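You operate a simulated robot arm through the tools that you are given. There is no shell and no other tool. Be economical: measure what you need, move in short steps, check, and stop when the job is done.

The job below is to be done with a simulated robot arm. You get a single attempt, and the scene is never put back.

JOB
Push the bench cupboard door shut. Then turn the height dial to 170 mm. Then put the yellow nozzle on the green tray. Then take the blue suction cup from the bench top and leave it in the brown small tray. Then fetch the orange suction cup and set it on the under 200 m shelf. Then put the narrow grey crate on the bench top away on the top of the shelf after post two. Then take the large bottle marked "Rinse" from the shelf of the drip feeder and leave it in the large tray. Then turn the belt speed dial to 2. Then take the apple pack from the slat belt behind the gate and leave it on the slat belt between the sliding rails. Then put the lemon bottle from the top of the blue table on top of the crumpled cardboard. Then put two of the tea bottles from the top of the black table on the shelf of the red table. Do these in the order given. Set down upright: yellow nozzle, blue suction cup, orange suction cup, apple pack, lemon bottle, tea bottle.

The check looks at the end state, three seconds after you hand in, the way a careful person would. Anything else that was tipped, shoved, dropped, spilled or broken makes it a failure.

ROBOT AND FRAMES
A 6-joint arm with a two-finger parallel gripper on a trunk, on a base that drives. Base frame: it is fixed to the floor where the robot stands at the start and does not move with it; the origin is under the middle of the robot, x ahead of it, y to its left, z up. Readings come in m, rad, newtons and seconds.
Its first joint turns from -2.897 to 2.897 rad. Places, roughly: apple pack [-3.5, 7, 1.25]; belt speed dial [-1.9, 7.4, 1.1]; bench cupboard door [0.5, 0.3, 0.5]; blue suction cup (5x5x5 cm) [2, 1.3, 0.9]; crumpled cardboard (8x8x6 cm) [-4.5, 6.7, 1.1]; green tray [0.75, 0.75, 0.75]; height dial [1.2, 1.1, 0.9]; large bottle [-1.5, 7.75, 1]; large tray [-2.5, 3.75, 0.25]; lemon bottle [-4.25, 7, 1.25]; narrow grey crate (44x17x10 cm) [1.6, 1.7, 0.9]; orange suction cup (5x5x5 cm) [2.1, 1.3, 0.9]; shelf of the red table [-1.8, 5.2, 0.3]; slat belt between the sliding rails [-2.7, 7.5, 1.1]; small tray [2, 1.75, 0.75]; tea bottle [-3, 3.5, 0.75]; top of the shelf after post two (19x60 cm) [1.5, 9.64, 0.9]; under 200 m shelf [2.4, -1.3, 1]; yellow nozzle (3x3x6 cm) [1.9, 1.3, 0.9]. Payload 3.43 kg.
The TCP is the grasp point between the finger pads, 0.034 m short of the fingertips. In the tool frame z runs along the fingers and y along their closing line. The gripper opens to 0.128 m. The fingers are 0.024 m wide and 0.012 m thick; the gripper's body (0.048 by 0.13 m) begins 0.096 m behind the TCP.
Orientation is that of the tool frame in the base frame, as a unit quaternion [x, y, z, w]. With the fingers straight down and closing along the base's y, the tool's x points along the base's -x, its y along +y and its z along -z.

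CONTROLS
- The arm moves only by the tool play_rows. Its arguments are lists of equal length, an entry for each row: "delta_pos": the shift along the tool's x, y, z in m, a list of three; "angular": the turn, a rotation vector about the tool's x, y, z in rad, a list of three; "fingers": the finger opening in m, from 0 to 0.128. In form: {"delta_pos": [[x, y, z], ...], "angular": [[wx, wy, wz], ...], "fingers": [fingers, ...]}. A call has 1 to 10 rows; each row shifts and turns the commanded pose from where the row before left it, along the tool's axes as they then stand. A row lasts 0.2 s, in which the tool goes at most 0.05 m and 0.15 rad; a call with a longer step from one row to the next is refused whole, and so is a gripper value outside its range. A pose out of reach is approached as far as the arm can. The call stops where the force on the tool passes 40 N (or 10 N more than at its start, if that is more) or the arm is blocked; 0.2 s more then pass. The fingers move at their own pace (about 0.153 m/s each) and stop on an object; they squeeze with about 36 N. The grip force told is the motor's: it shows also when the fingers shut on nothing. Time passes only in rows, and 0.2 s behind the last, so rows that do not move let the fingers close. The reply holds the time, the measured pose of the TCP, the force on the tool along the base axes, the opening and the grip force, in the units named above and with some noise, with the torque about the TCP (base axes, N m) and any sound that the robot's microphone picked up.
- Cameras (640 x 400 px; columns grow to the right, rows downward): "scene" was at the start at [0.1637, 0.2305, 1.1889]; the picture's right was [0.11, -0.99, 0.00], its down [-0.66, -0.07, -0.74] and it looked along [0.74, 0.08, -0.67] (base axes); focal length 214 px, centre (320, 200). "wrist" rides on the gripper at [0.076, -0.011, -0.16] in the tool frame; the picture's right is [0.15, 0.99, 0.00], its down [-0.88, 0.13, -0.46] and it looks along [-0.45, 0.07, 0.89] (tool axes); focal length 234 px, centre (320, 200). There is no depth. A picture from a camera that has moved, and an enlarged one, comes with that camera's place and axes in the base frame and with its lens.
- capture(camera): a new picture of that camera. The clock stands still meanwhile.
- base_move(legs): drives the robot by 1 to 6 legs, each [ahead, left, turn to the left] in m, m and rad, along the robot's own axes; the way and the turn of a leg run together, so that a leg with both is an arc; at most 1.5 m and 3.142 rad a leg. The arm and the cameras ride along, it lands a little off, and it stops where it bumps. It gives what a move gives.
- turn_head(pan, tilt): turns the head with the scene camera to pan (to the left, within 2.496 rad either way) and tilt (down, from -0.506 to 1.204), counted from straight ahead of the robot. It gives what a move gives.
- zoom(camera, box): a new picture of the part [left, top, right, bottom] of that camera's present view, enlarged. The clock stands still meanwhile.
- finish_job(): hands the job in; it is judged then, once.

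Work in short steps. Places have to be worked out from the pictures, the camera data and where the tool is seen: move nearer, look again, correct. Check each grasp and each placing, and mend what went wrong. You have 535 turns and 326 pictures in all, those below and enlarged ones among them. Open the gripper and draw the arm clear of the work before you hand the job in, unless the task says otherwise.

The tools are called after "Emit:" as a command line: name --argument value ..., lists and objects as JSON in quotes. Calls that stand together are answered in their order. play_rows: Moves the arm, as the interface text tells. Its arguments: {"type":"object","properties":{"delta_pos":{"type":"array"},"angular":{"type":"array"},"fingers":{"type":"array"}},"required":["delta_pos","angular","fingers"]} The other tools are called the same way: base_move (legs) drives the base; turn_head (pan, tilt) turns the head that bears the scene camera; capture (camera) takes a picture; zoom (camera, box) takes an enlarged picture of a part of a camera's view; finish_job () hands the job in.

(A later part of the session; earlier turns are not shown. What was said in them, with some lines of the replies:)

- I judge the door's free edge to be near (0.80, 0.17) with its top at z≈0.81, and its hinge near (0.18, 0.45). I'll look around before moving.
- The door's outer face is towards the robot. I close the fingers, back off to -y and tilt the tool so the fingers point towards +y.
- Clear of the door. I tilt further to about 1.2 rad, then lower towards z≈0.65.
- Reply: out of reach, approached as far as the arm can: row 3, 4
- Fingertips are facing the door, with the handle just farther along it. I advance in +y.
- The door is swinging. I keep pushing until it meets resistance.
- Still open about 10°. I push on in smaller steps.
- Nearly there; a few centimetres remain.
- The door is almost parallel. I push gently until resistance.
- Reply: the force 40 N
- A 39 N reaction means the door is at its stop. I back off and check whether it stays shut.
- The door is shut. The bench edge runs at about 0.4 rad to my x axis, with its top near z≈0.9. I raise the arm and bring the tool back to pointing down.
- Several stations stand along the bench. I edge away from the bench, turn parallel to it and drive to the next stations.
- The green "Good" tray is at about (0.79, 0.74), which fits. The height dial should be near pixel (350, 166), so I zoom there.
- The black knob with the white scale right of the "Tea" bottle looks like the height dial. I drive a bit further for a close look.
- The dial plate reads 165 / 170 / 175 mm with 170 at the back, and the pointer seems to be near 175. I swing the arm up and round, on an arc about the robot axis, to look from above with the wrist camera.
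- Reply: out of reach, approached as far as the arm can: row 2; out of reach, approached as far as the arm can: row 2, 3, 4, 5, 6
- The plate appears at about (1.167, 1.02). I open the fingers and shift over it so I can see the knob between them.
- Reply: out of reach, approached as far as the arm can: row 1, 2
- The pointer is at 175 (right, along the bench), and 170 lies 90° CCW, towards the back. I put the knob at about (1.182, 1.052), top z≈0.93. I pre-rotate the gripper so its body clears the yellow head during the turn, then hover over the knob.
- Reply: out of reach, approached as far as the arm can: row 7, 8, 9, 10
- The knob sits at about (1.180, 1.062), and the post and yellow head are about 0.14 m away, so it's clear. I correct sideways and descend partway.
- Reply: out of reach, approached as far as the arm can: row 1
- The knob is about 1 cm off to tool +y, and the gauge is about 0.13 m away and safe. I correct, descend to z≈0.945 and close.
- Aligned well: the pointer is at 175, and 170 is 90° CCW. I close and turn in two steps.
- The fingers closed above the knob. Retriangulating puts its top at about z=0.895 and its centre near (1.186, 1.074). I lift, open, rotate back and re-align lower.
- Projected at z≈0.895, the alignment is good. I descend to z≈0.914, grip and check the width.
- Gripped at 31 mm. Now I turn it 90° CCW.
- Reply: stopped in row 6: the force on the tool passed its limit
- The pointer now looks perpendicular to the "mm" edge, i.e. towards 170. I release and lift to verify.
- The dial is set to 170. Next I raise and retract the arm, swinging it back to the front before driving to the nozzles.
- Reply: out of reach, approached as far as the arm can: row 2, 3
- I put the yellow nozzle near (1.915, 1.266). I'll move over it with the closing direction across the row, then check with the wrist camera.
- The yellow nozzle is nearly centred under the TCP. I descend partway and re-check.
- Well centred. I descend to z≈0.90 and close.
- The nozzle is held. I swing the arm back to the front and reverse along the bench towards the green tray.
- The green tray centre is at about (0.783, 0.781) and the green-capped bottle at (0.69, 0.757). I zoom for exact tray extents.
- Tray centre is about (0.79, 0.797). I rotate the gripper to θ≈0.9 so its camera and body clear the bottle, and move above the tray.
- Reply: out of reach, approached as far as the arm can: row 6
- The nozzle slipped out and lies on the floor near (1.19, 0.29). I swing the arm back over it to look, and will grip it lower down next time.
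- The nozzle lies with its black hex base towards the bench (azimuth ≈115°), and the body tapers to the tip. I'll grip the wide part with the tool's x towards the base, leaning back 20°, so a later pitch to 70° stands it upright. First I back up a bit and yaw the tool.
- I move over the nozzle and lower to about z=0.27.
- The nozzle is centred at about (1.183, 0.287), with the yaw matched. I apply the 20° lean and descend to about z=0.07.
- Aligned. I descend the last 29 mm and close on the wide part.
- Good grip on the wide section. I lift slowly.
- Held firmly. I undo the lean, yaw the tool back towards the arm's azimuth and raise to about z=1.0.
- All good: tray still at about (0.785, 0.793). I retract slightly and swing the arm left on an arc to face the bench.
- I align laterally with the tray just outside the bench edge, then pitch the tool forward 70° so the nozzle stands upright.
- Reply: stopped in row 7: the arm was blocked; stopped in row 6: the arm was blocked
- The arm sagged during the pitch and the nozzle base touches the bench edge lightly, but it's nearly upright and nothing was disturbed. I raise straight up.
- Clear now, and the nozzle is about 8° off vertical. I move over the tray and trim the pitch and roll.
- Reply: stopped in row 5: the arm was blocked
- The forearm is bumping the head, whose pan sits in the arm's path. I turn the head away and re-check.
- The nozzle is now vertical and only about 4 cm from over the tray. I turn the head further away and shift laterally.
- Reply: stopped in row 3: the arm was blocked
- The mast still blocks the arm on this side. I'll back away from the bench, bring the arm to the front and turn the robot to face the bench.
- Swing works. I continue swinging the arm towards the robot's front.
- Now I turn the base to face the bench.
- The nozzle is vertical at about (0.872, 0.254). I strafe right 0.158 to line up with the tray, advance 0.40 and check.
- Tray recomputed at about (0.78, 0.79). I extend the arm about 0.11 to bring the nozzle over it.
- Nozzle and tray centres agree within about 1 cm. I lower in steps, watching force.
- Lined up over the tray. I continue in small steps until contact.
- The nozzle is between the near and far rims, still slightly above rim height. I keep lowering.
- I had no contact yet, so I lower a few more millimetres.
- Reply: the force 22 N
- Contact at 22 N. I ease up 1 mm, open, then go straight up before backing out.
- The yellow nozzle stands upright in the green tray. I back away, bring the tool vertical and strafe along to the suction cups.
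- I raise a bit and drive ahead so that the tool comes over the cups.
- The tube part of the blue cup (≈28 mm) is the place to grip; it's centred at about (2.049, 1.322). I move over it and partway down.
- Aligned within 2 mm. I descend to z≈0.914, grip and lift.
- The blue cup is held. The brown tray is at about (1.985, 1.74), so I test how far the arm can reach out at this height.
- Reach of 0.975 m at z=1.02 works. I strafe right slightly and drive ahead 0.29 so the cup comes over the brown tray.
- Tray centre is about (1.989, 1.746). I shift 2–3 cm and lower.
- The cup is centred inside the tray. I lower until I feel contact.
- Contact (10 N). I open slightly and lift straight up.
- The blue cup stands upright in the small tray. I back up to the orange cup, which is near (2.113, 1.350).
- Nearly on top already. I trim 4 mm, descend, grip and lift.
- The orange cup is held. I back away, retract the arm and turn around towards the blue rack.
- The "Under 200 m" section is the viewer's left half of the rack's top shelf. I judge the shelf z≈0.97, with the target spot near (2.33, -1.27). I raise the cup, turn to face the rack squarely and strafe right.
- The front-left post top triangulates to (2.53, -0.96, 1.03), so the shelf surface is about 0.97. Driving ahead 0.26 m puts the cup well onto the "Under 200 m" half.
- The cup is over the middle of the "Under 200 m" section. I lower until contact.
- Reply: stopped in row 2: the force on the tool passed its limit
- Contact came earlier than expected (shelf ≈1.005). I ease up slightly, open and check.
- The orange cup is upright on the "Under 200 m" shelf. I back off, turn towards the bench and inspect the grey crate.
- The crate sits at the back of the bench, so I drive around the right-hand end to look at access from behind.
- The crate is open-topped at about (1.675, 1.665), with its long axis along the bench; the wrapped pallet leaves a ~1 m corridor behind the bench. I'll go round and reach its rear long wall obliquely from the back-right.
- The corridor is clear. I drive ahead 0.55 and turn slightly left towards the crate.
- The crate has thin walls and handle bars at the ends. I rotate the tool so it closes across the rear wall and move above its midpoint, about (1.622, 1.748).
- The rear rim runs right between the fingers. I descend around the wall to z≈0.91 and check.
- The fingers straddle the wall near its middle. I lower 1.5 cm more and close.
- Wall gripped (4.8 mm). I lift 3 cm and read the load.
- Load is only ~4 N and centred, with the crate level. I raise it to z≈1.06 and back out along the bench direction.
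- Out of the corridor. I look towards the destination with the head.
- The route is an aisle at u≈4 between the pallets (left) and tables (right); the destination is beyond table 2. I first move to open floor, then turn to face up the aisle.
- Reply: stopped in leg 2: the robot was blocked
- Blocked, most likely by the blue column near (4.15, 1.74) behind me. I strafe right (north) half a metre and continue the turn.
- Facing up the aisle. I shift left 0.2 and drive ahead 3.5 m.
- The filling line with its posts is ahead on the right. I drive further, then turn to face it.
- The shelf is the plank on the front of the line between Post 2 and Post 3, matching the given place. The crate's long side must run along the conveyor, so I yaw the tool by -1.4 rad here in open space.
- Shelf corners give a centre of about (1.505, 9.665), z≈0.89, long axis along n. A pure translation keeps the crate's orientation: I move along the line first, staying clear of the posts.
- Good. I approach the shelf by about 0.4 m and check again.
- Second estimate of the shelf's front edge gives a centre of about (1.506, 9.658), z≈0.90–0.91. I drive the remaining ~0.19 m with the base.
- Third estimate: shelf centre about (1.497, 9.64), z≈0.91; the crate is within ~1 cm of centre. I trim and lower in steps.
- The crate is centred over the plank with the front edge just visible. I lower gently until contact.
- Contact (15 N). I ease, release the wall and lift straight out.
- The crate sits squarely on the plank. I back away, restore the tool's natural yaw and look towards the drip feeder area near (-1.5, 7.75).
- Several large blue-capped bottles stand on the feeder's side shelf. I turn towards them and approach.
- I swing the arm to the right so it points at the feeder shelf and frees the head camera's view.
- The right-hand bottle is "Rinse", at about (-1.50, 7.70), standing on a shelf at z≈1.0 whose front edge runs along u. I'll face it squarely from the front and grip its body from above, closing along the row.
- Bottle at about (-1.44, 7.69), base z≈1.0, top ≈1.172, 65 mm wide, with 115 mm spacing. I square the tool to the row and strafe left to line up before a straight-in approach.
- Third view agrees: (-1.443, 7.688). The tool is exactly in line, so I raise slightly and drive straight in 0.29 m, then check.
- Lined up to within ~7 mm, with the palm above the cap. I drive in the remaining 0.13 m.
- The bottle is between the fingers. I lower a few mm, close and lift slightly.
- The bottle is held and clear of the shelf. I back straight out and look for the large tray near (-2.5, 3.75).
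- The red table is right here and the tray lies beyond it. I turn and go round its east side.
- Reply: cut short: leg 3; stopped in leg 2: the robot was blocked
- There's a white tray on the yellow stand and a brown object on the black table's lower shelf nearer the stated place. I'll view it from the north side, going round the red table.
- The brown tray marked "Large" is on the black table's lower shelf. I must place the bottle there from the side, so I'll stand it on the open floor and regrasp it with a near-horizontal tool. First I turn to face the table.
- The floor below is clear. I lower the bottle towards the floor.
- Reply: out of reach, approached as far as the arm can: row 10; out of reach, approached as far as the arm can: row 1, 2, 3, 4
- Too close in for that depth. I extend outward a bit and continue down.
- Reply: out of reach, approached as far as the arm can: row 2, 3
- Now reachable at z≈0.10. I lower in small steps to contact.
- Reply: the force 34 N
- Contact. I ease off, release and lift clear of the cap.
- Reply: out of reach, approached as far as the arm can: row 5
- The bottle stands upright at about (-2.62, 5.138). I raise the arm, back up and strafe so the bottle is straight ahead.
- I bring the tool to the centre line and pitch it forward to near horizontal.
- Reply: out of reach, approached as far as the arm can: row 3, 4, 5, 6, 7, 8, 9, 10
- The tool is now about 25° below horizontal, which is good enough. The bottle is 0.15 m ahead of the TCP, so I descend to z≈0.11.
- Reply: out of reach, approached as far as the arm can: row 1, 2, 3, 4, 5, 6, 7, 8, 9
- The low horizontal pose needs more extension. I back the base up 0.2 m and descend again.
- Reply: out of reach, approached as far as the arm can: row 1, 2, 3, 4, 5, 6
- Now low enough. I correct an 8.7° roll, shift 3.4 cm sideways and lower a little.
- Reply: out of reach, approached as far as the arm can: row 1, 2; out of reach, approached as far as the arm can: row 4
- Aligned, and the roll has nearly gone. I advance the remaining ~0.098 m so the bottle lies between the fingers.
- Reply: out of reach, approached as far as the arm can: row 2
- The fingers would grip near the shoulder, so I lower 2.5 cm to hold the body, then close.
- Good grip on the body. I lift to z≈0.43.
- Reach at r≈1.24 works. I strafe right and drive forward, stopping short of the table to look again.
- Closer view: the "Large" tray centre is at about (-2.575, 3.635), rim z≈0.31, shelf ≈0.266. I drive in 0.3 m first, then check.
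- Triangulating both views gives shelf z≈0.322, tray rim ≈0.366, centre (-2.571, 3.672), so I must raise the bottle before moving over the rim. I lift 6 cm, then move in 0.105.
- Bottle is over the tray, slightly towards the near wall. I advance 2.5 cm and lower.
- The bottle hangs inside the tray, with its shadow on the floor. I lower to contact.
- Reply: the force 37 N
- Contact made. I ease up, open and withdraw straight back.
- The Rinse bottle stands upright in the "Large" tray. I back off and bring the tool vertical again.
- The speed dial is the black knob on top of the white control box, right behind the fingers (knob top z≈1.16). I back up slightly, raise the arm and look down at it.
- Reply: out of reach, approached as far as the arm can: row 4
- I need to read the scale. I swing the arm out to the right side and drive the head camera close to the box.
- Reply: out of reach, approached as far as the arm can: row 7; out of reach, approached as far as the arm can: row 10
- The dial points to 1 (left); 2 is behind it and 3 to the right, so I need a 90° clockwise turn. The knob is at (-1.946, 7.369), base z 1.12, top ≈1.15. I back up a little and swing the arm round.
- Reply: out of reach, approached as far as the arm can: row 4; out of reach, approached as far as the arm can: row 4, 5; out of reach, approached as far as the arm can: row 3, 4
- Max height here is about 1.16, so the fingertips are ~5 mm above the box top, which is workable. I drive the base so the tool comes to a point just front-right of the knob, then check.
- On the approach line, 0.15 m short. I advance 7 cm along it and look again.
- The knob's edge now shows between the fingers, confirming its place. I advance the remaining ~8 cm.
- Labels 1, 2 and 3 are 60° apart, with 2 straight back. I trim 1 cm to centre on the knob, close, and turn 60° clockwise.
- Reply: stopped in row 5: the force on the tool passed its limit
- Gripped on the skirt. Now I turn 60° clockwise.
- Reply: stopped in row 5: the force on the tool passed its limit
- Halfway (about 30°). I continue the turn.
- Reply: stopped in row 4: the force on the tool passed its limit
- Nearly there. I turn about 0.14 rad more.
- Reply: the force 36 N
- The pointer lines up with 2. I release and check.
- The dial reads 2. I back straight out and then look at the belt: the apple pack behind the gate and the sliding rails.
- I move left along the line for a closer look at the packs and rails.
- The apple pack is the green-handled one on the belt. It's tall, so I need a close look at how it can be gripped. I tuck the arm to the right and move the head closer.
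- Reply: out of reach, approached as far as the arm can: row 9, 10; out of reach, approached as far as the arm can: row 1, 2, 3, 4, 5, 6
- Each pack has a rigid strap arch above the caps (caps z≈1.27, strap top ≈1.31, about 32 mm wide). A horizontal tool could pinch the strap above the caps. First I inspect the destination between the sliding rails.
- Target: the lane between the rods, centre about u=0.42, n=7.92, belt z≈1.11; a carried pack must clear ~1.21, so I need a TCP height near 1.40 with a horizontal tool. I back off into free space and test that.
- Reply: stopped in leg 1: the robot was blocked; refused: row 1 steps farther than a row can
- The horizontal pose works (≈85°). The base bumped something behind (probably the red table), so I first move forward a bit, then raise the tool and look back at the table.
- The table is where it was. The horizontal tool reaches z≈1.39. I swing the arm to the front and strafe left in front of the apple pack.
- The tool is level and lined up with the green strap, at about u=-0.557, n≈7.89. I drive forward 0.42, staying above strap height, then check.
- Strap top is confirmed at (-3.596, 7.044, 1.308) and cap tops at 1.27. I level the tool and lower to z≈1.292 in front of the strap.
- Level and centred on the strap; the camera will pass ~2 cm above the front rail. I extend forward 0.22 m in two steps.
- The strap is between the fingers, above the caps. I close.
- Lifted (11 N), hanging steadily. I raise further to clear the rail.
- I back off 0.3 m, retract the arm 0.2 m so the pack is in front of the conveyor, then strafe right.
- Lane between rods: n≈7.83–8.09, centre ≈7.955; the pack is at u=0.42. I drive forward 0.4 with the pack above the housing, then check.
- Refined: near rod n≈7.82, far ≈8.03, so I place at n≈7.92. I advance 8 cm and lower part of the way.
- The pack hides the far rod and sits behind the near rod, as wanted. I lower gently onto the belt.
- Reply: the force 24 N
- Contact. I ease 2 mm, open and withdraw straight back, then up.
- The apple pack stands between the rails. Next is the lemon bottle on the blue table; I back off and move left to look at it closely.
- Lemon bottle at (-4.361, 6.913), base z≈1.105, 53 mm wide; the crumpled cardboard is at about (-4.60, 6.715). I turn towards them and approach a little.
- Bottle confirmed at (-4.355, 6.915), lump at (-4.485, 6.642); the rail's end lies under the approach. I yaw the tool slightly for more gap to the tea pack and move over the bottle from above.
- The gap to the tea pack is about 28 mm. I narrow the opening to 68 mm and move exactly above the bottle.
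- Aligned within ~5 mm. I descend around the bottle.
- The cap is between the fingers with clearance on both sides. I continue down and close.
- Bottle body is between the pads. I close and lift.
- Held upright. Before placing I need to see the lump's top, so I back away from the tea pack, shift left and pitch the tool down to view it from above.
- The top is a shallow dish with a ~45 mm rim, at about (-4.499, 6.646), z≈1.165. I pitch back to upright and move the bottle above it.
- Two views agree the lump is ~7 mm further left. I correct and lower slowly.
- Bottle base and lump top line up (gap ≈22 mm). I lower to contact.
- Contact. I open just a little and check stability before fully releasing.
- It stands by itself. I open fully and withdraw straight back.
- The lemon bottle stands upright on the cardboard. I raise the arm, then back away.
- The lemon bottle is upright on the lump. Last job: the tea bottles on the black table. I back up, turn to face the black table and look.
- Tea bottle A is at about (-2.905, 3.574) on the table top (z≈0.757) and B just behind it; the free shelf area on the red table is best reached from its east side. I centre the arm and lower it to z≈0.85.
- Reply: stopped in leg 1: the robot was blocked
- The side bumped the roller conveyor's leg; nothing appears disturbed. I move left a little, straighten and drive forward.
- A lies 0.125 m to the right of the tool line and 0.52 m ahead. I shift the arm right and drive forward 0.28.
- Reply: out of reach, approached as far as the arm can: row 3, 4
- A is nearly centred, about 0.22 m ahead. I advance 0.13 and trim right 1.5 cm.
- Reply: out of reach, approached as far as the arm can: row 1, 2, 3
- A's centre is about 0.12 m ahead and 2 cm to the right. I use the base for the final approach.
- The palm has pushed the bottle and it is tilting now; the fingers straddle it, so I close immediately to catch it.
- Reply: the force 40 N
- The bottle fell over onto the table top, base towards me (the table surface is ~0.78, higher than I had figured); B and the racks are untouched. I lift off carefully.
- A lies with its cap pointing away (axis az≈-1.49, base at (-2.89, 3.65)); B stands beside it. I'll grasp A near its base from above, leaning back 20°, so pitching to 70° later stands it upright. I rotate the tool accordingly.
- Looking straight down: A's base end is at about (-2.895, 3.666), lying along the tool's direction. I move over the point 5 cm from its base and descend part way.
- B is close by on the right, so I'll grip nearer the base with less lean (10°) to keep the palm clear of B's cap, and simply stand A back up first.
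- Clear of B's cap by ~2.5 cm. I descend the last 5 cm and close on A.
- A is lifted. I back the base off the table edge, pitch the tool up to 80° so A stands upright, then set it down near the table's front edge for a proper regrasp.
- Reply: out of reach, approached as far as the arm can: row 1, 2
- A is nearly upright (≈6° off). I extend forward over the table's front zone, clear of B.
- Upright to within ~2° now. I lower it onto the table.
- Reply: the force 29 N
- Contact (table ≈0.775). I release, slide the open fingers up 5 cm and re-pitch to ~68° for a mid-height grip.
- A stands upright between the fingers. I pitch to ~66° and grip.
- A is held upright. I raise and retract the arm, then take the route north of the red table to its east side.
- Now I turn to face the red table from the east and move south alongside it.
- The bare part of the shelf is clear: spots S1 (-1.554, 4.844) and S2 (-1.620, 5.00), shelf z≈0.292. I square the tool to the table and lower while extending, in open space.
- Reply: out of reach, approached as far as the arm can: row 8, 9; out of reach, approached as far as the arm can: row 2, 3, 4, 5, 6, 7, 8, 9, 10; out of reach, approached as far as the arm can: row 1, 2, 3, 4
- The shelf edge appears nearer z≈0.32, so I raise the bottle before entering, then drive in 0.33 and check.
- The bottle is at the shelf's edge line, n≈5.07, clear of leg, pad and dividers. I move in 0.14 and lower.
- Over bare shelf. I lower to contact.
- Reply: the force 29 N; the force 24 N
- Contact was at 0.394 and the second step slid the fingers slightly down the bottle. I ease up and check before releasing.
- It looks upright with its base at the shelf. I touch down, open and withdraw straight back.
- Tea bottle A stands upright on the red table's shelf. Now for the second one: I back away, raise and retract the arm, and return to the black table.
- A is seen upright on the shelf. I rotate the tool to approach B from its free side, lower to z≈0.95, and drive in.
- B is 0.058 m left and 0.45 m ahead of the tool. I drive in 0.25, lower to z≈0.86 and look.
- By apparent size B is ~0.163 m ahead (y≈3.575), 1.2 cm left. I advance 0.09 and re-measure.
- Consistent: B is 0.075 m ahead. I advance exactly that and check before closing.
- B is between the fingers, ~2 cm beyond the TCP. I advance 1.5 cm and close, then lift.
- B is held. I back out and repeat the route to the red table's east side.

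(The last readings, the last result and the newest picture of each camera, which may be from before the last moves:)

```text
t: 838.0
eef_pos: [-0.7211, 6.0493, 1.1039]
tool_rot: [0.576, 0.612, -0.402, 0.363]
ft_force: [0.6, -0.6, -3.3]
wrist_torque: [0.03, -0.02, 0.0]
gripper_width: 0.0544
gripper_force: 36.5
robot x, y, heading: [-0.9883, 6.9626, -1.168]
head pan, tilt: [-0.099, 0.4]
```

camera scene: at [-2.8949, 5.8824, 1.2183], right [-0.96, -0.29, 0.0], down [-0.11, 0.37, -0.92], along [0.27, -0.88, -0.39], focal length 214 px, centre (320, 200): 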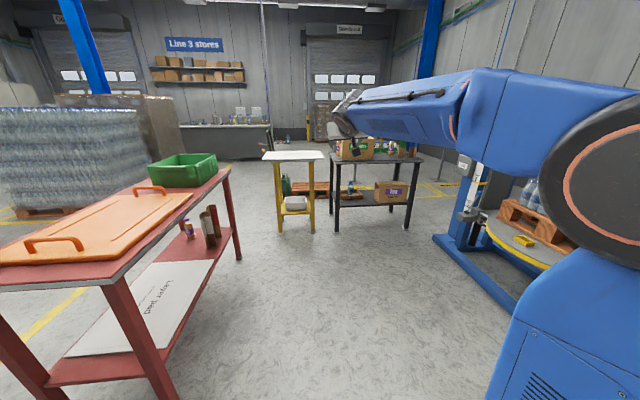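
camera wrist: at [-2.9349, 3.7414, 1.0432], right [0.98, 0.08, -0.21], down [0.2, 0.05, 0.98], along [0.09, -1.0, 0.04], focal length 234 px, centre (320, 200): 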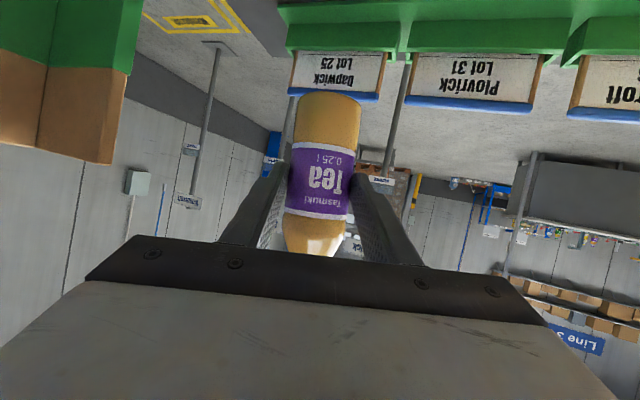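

Emit:
base_move --legs '[[0, 0, -1.525], [0, 1.2, 0]]'

Emit:
play_rows --delta_pos '[[0, 0, 0], [0, 0, 0], [0.0273, 0, 0.0251], [0.0273, 0, 0.0251], [0.0273, 0, 0.0251], [0.0273, 0, 0.0251], [0.0273, 0, 0.0251], [0.0273, 0, 0.0251], [0.0273, 0, 0.0251], [0.0273, 0, 0.0251]]' --angular '[[-0.136, -0.011, -0.062], [-0.136, -0.011, -0.062], [0, 0, 0], [0, 0, 0], [0, 0, 0], [0, 0, 0], [0, 0, 0], [0, 0, 0], [0, 0, 0], [0, 0, 0]]' --fingers '[0, 0, 0, 0, 0, 0, 0, 0, 0, 0]'

Emit:
play_rows --delta_pos '[[0.0273, 0, 0.0251], [0.0273, 0, 0.0251], [0.0273, 0, 0.0251], [0.0273, 0, 0.0251], [0.0273, 0, 0.0251], [0.0273, 0, 0.0251], [0.0273, 0, 0.0251], [0.0273, 0, 0.0251], [0.0273, 0, 0.0251], [0.0273, 0, 0.0251]]' --angular '[[0, 0, 0], [0, 0, 0], [0, 0, 0], [0, 0, 0], [0, 0, 0], [0, 0, 0], [0, 0, 0], [0, 0, 0], [0, 0, 0], [0, 0, 0]]' --fingers '[0, 0, 0, 0, 0, 0, 0, 0, 0, 0]'

Emit:
capture --camera "wrist"

```text
t: 847.8
eef_pos: [-1.3999, 5.5897, 1.1034]
tool_rot: [0.84, 0.032, -0.541, -0.024]
ft_force: [-0.1, -0.3, -2.8]
wrist_torque: [0.0, -0.09, 0.01]
gripper_width: 0.0543
gripper_force: 36.0
robot x, y, heading: [-0.4869, 5.8705, -2.722]
head pan, tilt: [-0.099, 0.4]
```

```text
t: 850.0
eef_pos: [-1.4919, 5.5916, 0.8276]
tool_rot: [0.844, 0.046, -0.525, 0.101]
ft_force: [0.6, -3.1, -1.0]
wrist_torque: [0.1, -0.1, -0.02]
gripper_width: 0.0544
gripper_force: 36.6
out of reach, approached as far as the arm can: row 8
robot x, y, heading: [-0.4909, 5.8731, -2.721]
head pan, tilt: [-0.099, 0.4]
```

```text
t: 852.2
eef_pos: [-1.5834, 5.4654, 0.5134]
tool_rot: [0.827, 0.153, -0.539, 0.051]
ft_force: [-0.8, 0.1, -1.6]
wrist_torque: [0.05, -0.14, 0.02]
gripper_width: 0.0544
gripper_force: 36.4
out of reach, approached as far as the arm can: row 1, 2, 3, 4, 5, 6, 7, 8, 9, 10
robot x, y, heading: [-0.4902, 5.8732, -2.72]
head pan, tilt: [-0.099, 0.4]
```

```text
29 pictures are left
camera wrist: at [-1.42, 5.5331, 0.5135], right [0.36, -0.91, -0.21], down [0.11, -0.18, 0.98], along [-0.93, -0.37, 0.03], focal length 234 px, centre (320, 200)
```

wrist: 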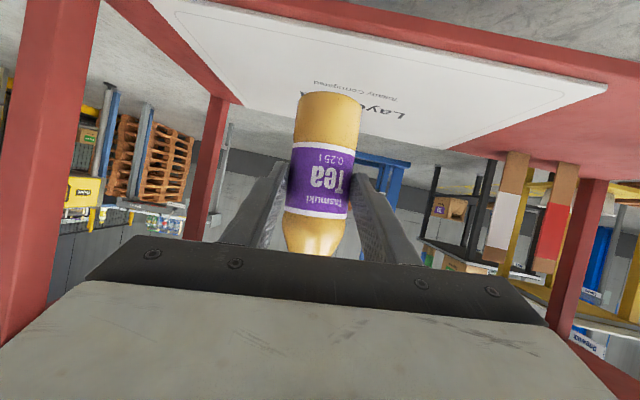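

Closer to the table than intended but clear. I back out 0.3 m, shift to n≈5.25 and lower a little.

Emit:
base_move --legs '[[-0.3, 0, 0], [0, 0.38, 0.03]]'

Emit:
play_rows --delta_pos '[[0.0273, 0, 0.0251], [0.0273, 0, 0.0251], [0, 0, 0]]' --angular '[[0, 0, 0], [0, 0, 0], [0, 0, 0]]' --fingers '[0, 0, 0]'

Emit:
capture --camera "wrist"

```text
t: 856.3
eef_pos: [-1.1393, 5.2162, 0.5138]
tool_rot: [0.826, 0.161, -0.538, 0.056]
ft_force: [0.2, -0.3, -2.3]
wrist_torque: [0.02, -0.04, 0.05]
gripper_width: 0.054
gripper_force: 36.2
robot x, y, heading: [-0.0532, 5.644, -2.7]
head pan, tilt: [-0.099, 0.4]
```

```text
t: 857.1
eef_pos: [-1.161, 5.2077, 0.4446]
tool_rot: [0.827, 0.156, -0.537, 0.049]
ft_force: [0.8, -0.7, -2.9]
wrist_torque: [0.05, -0.08, 0.0]
gripper_width: 0.0542
gripper_force: 36.1
out of reach, approached as far as the arm can: row 2
robot x, y, heading: [-0.0548, 5.6467, -2.698]
head pan, tilt: [-0.099, 0.4]
```

```text
28 pictures are left
camera wrist: at [-0.9977, 5.2747, 0.4444], right [0.37, -0.9, -0.22], down [0.11, -0.19, 0.98], along [-0.92, -0.38, 0.03], focal length 234 px, centre (320, 200)
```

wrist: 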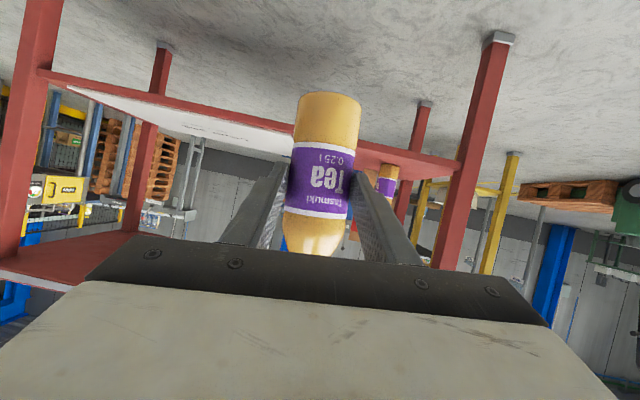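

Lined up at n≈5.24 with A to the left of the leg, 0.17 m away. I drive in 0.36 and check.

Emit:
base_move --legs '[[0.36, -0.01, 0]]'

Emit:
capture --camera "wrist"

```text
t: 859.5
eef_pos: [-1.5007, 5.0659, 0.4453]
tool_rot: [0.828, 0.155, -0.537, 0.048]
ft_force: [-0.9, 0.5, -3.4]
wrist_torque: [0.0, -0.07, -0.02]
gripper_width: 0.0542
gripper_force: 36.5
robot x, y, heading: [-0.3912, 5.4946, -2.704]
head pan, tilt: [-0.099, 0.4]
```

```text
27 pictures are left
camera wrist: at [-1.3371, 5.1324, 0.4444], right [0.36, -0.91, -0.22], down [0.11, -0.19, 0.98], along [-0.93, -0.38, 0.03], focal length 234 px, centre (320, 200)
```

wrist: 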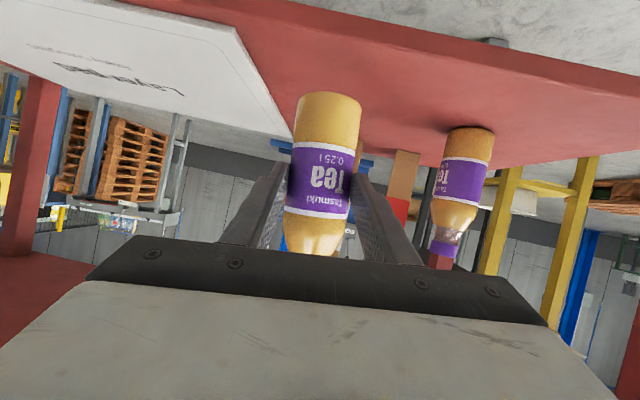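

The landing spot is clear of both pad and A. I move in 0.135 and lower.

Emit:
base_move --legs '[[0.135, 0, 0]]'

Emit:
play_rows --delta_pos '[[0.0182, 0, 0.0083], [0.0091, 0, 0.0042], [0.0046, 0, 0.0021], [0.0027, 0, 0.0012], [0, 0, 0]]' --angular '[[0, 0, 0], [0, 0, 0], [0, 0, 0], [0, 0, 0], [0, 0, 0]]' --fingers '[0, 0, 0, 0, 0]'

```text
t: 860.8
eef_pos: [-1.6254, 5.0122, 0.4444]
tool_rot: [0.828, 0.154, -0.537, 0.048]
ft_force: [1.0, 0.3, -2.4]
wrist_torque: [-0.01, -0.04, 0.01]
gripper_width: 0.0541
gripper_force: 36.1
robot x, y, heading: [-0.5142, 5.4369, -2.709]
head pan, tilt: [-0.099, 0.4]
```

```text
t: 862.0
eef_pos: [-1.6254, 5.0169, 0.4079]
tool_rot: [0.829, 0.152, -0.537, 0.044]
ft_force: [-0.2, 0.2, -2.1]
wrist_torque: [0.02, -0.08, 0.04]
gripper_width: 0.0542
gripper_force: 36.6
robot x, y, heading: [-0.5106, 5.4415, -2.706]
head pan, tilt: [-0.099, 0.4]
```

Emit:
play_rows --delta_pos '[[0.0027, 0, 0.0012], [0.0018, 0, 0.0008], [0.0018, 0, 0.0008], [0, 0, 0]]' --angular '[[0, 0, 0], [0, 0, 0], [0, 0, 0], [0, 0, 0]]' --fingers '[0, 0, 0, 0]'

```text
t: 863.0
eef_pos: [-1.6251, 5.0158, 0.4013]
tool_rot: [0.828, 0.152, -0.537, 0.044]
ft_force: [0.7, -0.9, 2.7]
wrist_torque: [-0.18, -0.01, 0.03]
gripper_width: 0.054
gripper_force: 36.0
robot x, y, heading: [-0.5141, 5.4414, -2.71]
head pan, tilt: [-0.099, 0.4]
```

Light contact is starting (net +5 N). I go 1.5 mm more, then release and check.

Emit:
play_rows --delta_pos '[[0.0014, 0, 0.0006], [0, 0, 0], [0, 0, 0], [0, 0, 0], [0, 0, 0]]' --angular '[[0, 0, 0], [0, 0, 0], [0, 0, 0], [0, 0, 0], [0, 0, 0]]' --fingers '[0.0, 0.054, 0.06, 0.08, 0.085]'

Emit:
capture --camera "wrist"

```text
t: 864.2
eef_pos: [-1.6248, 5.0165, 0.4003]
tool_rot: [0.828, 0.152, -0.538, 0.044]
ft_force: [-0.2, 0.0, 0.6]
wrist_torque: [0.03, -0.03, -0.01]
gripper_width: 0.0849
gripper_force: 0.3
robot x, y, heading: [-0.5157, 5.4414, -2.712]
head pan, tilt: [-0.099, 0.4]
```

```text
26 pictures are left
camera wrist: at [-1.4606, 5.0801, 0.4006], right [0.35, -0.91, -0.22], down [0.11, -0.2, 0.97], along [-0.93, -0.36, 0.03], focal length 234 px, centre (320, 200)
```

wrist: 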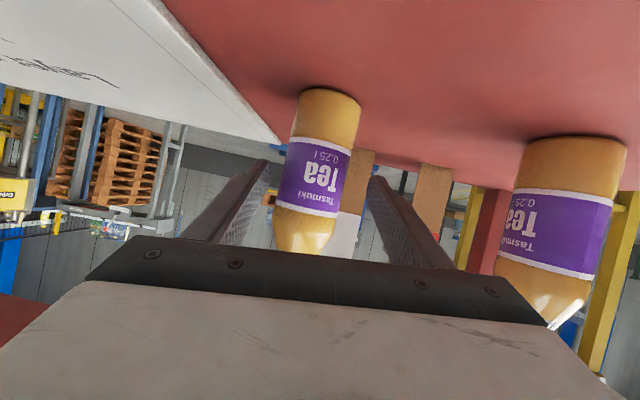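

Both bottles stand upright. I withdraw along the tool axis first, then back the base away.

Emit:
play_rows --delta_pos '[[0.0084, 0, -0.0182], [0.0125, 0, -0.0273], [0.0125, 0, -0.0273], [0.0125, 0, -0.0273], [0, 0, 0]]' --angular '[[0, 0, 0], [0, 0, 0], [0, 0, 0], [0, 0, 0], [0, 0, 0]]' --fingers '[0.085, 0.085, 0.085, 0.085, 0.085]'

Emit:
capture --camera "wrist"

```text
t: 865.4
eef_pos: [-1.5187, 5.0444, 0.3987]
tool_rot: [0.829, 0.151, -0.537, 0.043]
ft_force: [0.4, 0.1, -0.4]
wrist_torque: [-0.01, -0.02, -0.01]
gripper_width: 0.0852
gripper_force: 0.1
out of reach, approached as far as the arm can: row 1, 2
robot x, y, heading: [-0.5135, 5.4404, -2.711]
head pan, tilt: [-0.099, 0.4]
```

```text
25 pictures are left
camera wrist: at [-1.3545, 5.1095, 0.3987], right [0.35, -0.91, -0.22], down [0.11, -0.2, 0.97], along [-0.93, -0.36, 0.03], focal length 234 px, centre (320, 200)
```

wrist: 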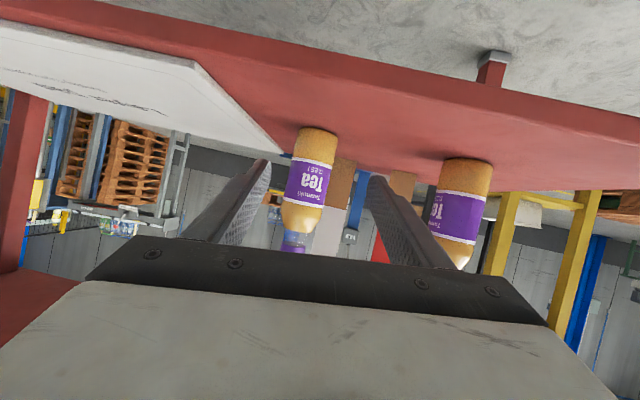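

Clear of both. I back away and raise the arm, then take a final look.

Emit:
base_move --legs '[[-0.55, 0, 0]]'

Emit:
play_rows --delta_pos '[[-0.0365, 0, -0.0165], [-0.0365, 0, -0.0165], [-0.0365, 0, -0.0165], [-0.0365, 0, -0.0165], [-0.0365, 0, -0.0165], [-0.0365, 0, -0.0165], [-0.0365, 0, -0.0165], [-0.0365, 0, -0.0165], [-0.0365, 0, -0.0165], [-0.0365, 0, -0.0165]]' --angular '[[0, 0, 0], [0, 0, 0], [0, 0, 0], [0, 0, 0], [0, 0, 0], [0, 0, 0], [0, 0, 0], [0, 0, 0], [0, 0, 0], [0, 0, 0]]' --fingers '[0.085, 0.085, 0.085, 0.085, 0.085, 0.085, 0.085, 0.085, 0.085, 0.085]'

Emit:
turn_head --pan 0.0 --tilt 0.45

Emit:
zoom --camera "scene" --box '[220, 100, 480, 290]'

```text
t: 868.6
eef_pos: [-1.0164, 5.2835, 0.3988]
tool_rot: [0.829, 0.148, -0.537, 0.041]
ft_force: [-0.3, 0.2, 0.3]
wrist_torque: [0.01, 0.02, -0.01]
gripper_width: 0.0851
gripper_force: 0.0
robot x, y, heading: [-0.0056, 5.6686, -2.713]
head pan, tilt: [-0.099, 0.4]
```

```text
t: 870.8
eef_pos: [-1.0083, 5.2484, 0.7973]
tool_rot: [0.829, 0.147, -0.538, 0.041]
ft_force: [-0.9, 0.0, -0.4]
wrist_torque: [0.0, 0.01, -0.06]
gripper_width: 0.0851
gripper_force: 0.2
robot x, y, heading: [-0.0047, 5.665, -2.718]
head pan, tilt: [-0.099, 0.4]
```

```text
t: 871.4
eef_pos: [-1.0078, 5.2493, 0.7977]
tool_rot: [0.829, 0.148, -0.537, 0.042]
ft_force: [0.3, 0.2, 0.3]
wrist_torque: [0.01, 0.0, -0.02]
gripper_width: 0.085
gripper_force: 0.0
robot x, y, heading: [-0.0056, 5.6696, -2.719]
head pan, tilt: [0.0, 0.45]
```

```text
2.11 times, centred on (350, 195) of scene
camera zoom: at [-0.0729, 5.4005, 1.2137], right [-0.41, 0.91, 0.0], down [0.4, 0.18, -0.9], along [-0.82, -0.37, -0.44], focal length 452 px, centre (257, 210)
```

zoom: 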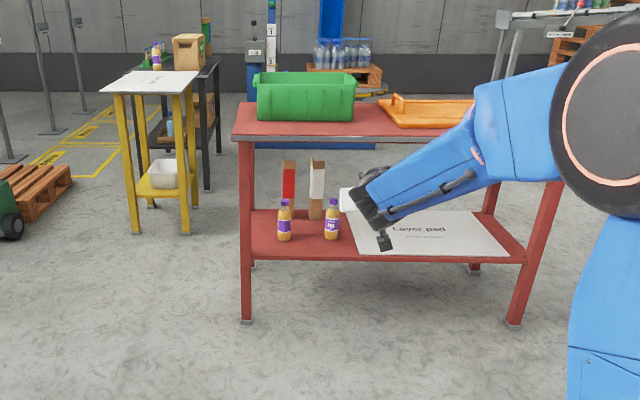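

Both tea bottles stand upright on the red shelf, with the Rinse bottle and the third tea bottle still in place. The gripper is open and the arm clear, so I hand in.

Emit:
finish_job

```text
The job is handed in.
```

I carried out all eleven steps in order and handed the job in. Each item was in its named place when I last looked at it, with the ones you wanted upright standing upright.

Some things went wrong along the way:

- **Yellow nozzle:** it slipped out of the gripper onto the floor on the way. I picked it up again, and it stands upright on the green tray.
- **Rinse bottle:** I stood it on the floor once to change grip before putting it in the large tray.
- **First tea bottle:** I knocked it over on the black table. I stood it back up, and it is now on the red table's shelf.
- **Bumps:** the base stopped against something four times. I looked back at the red table after one of these, and it had not moved. I did not check closely what was hit the other times: likely a blue column, a pallet and a roller conveyor leg.
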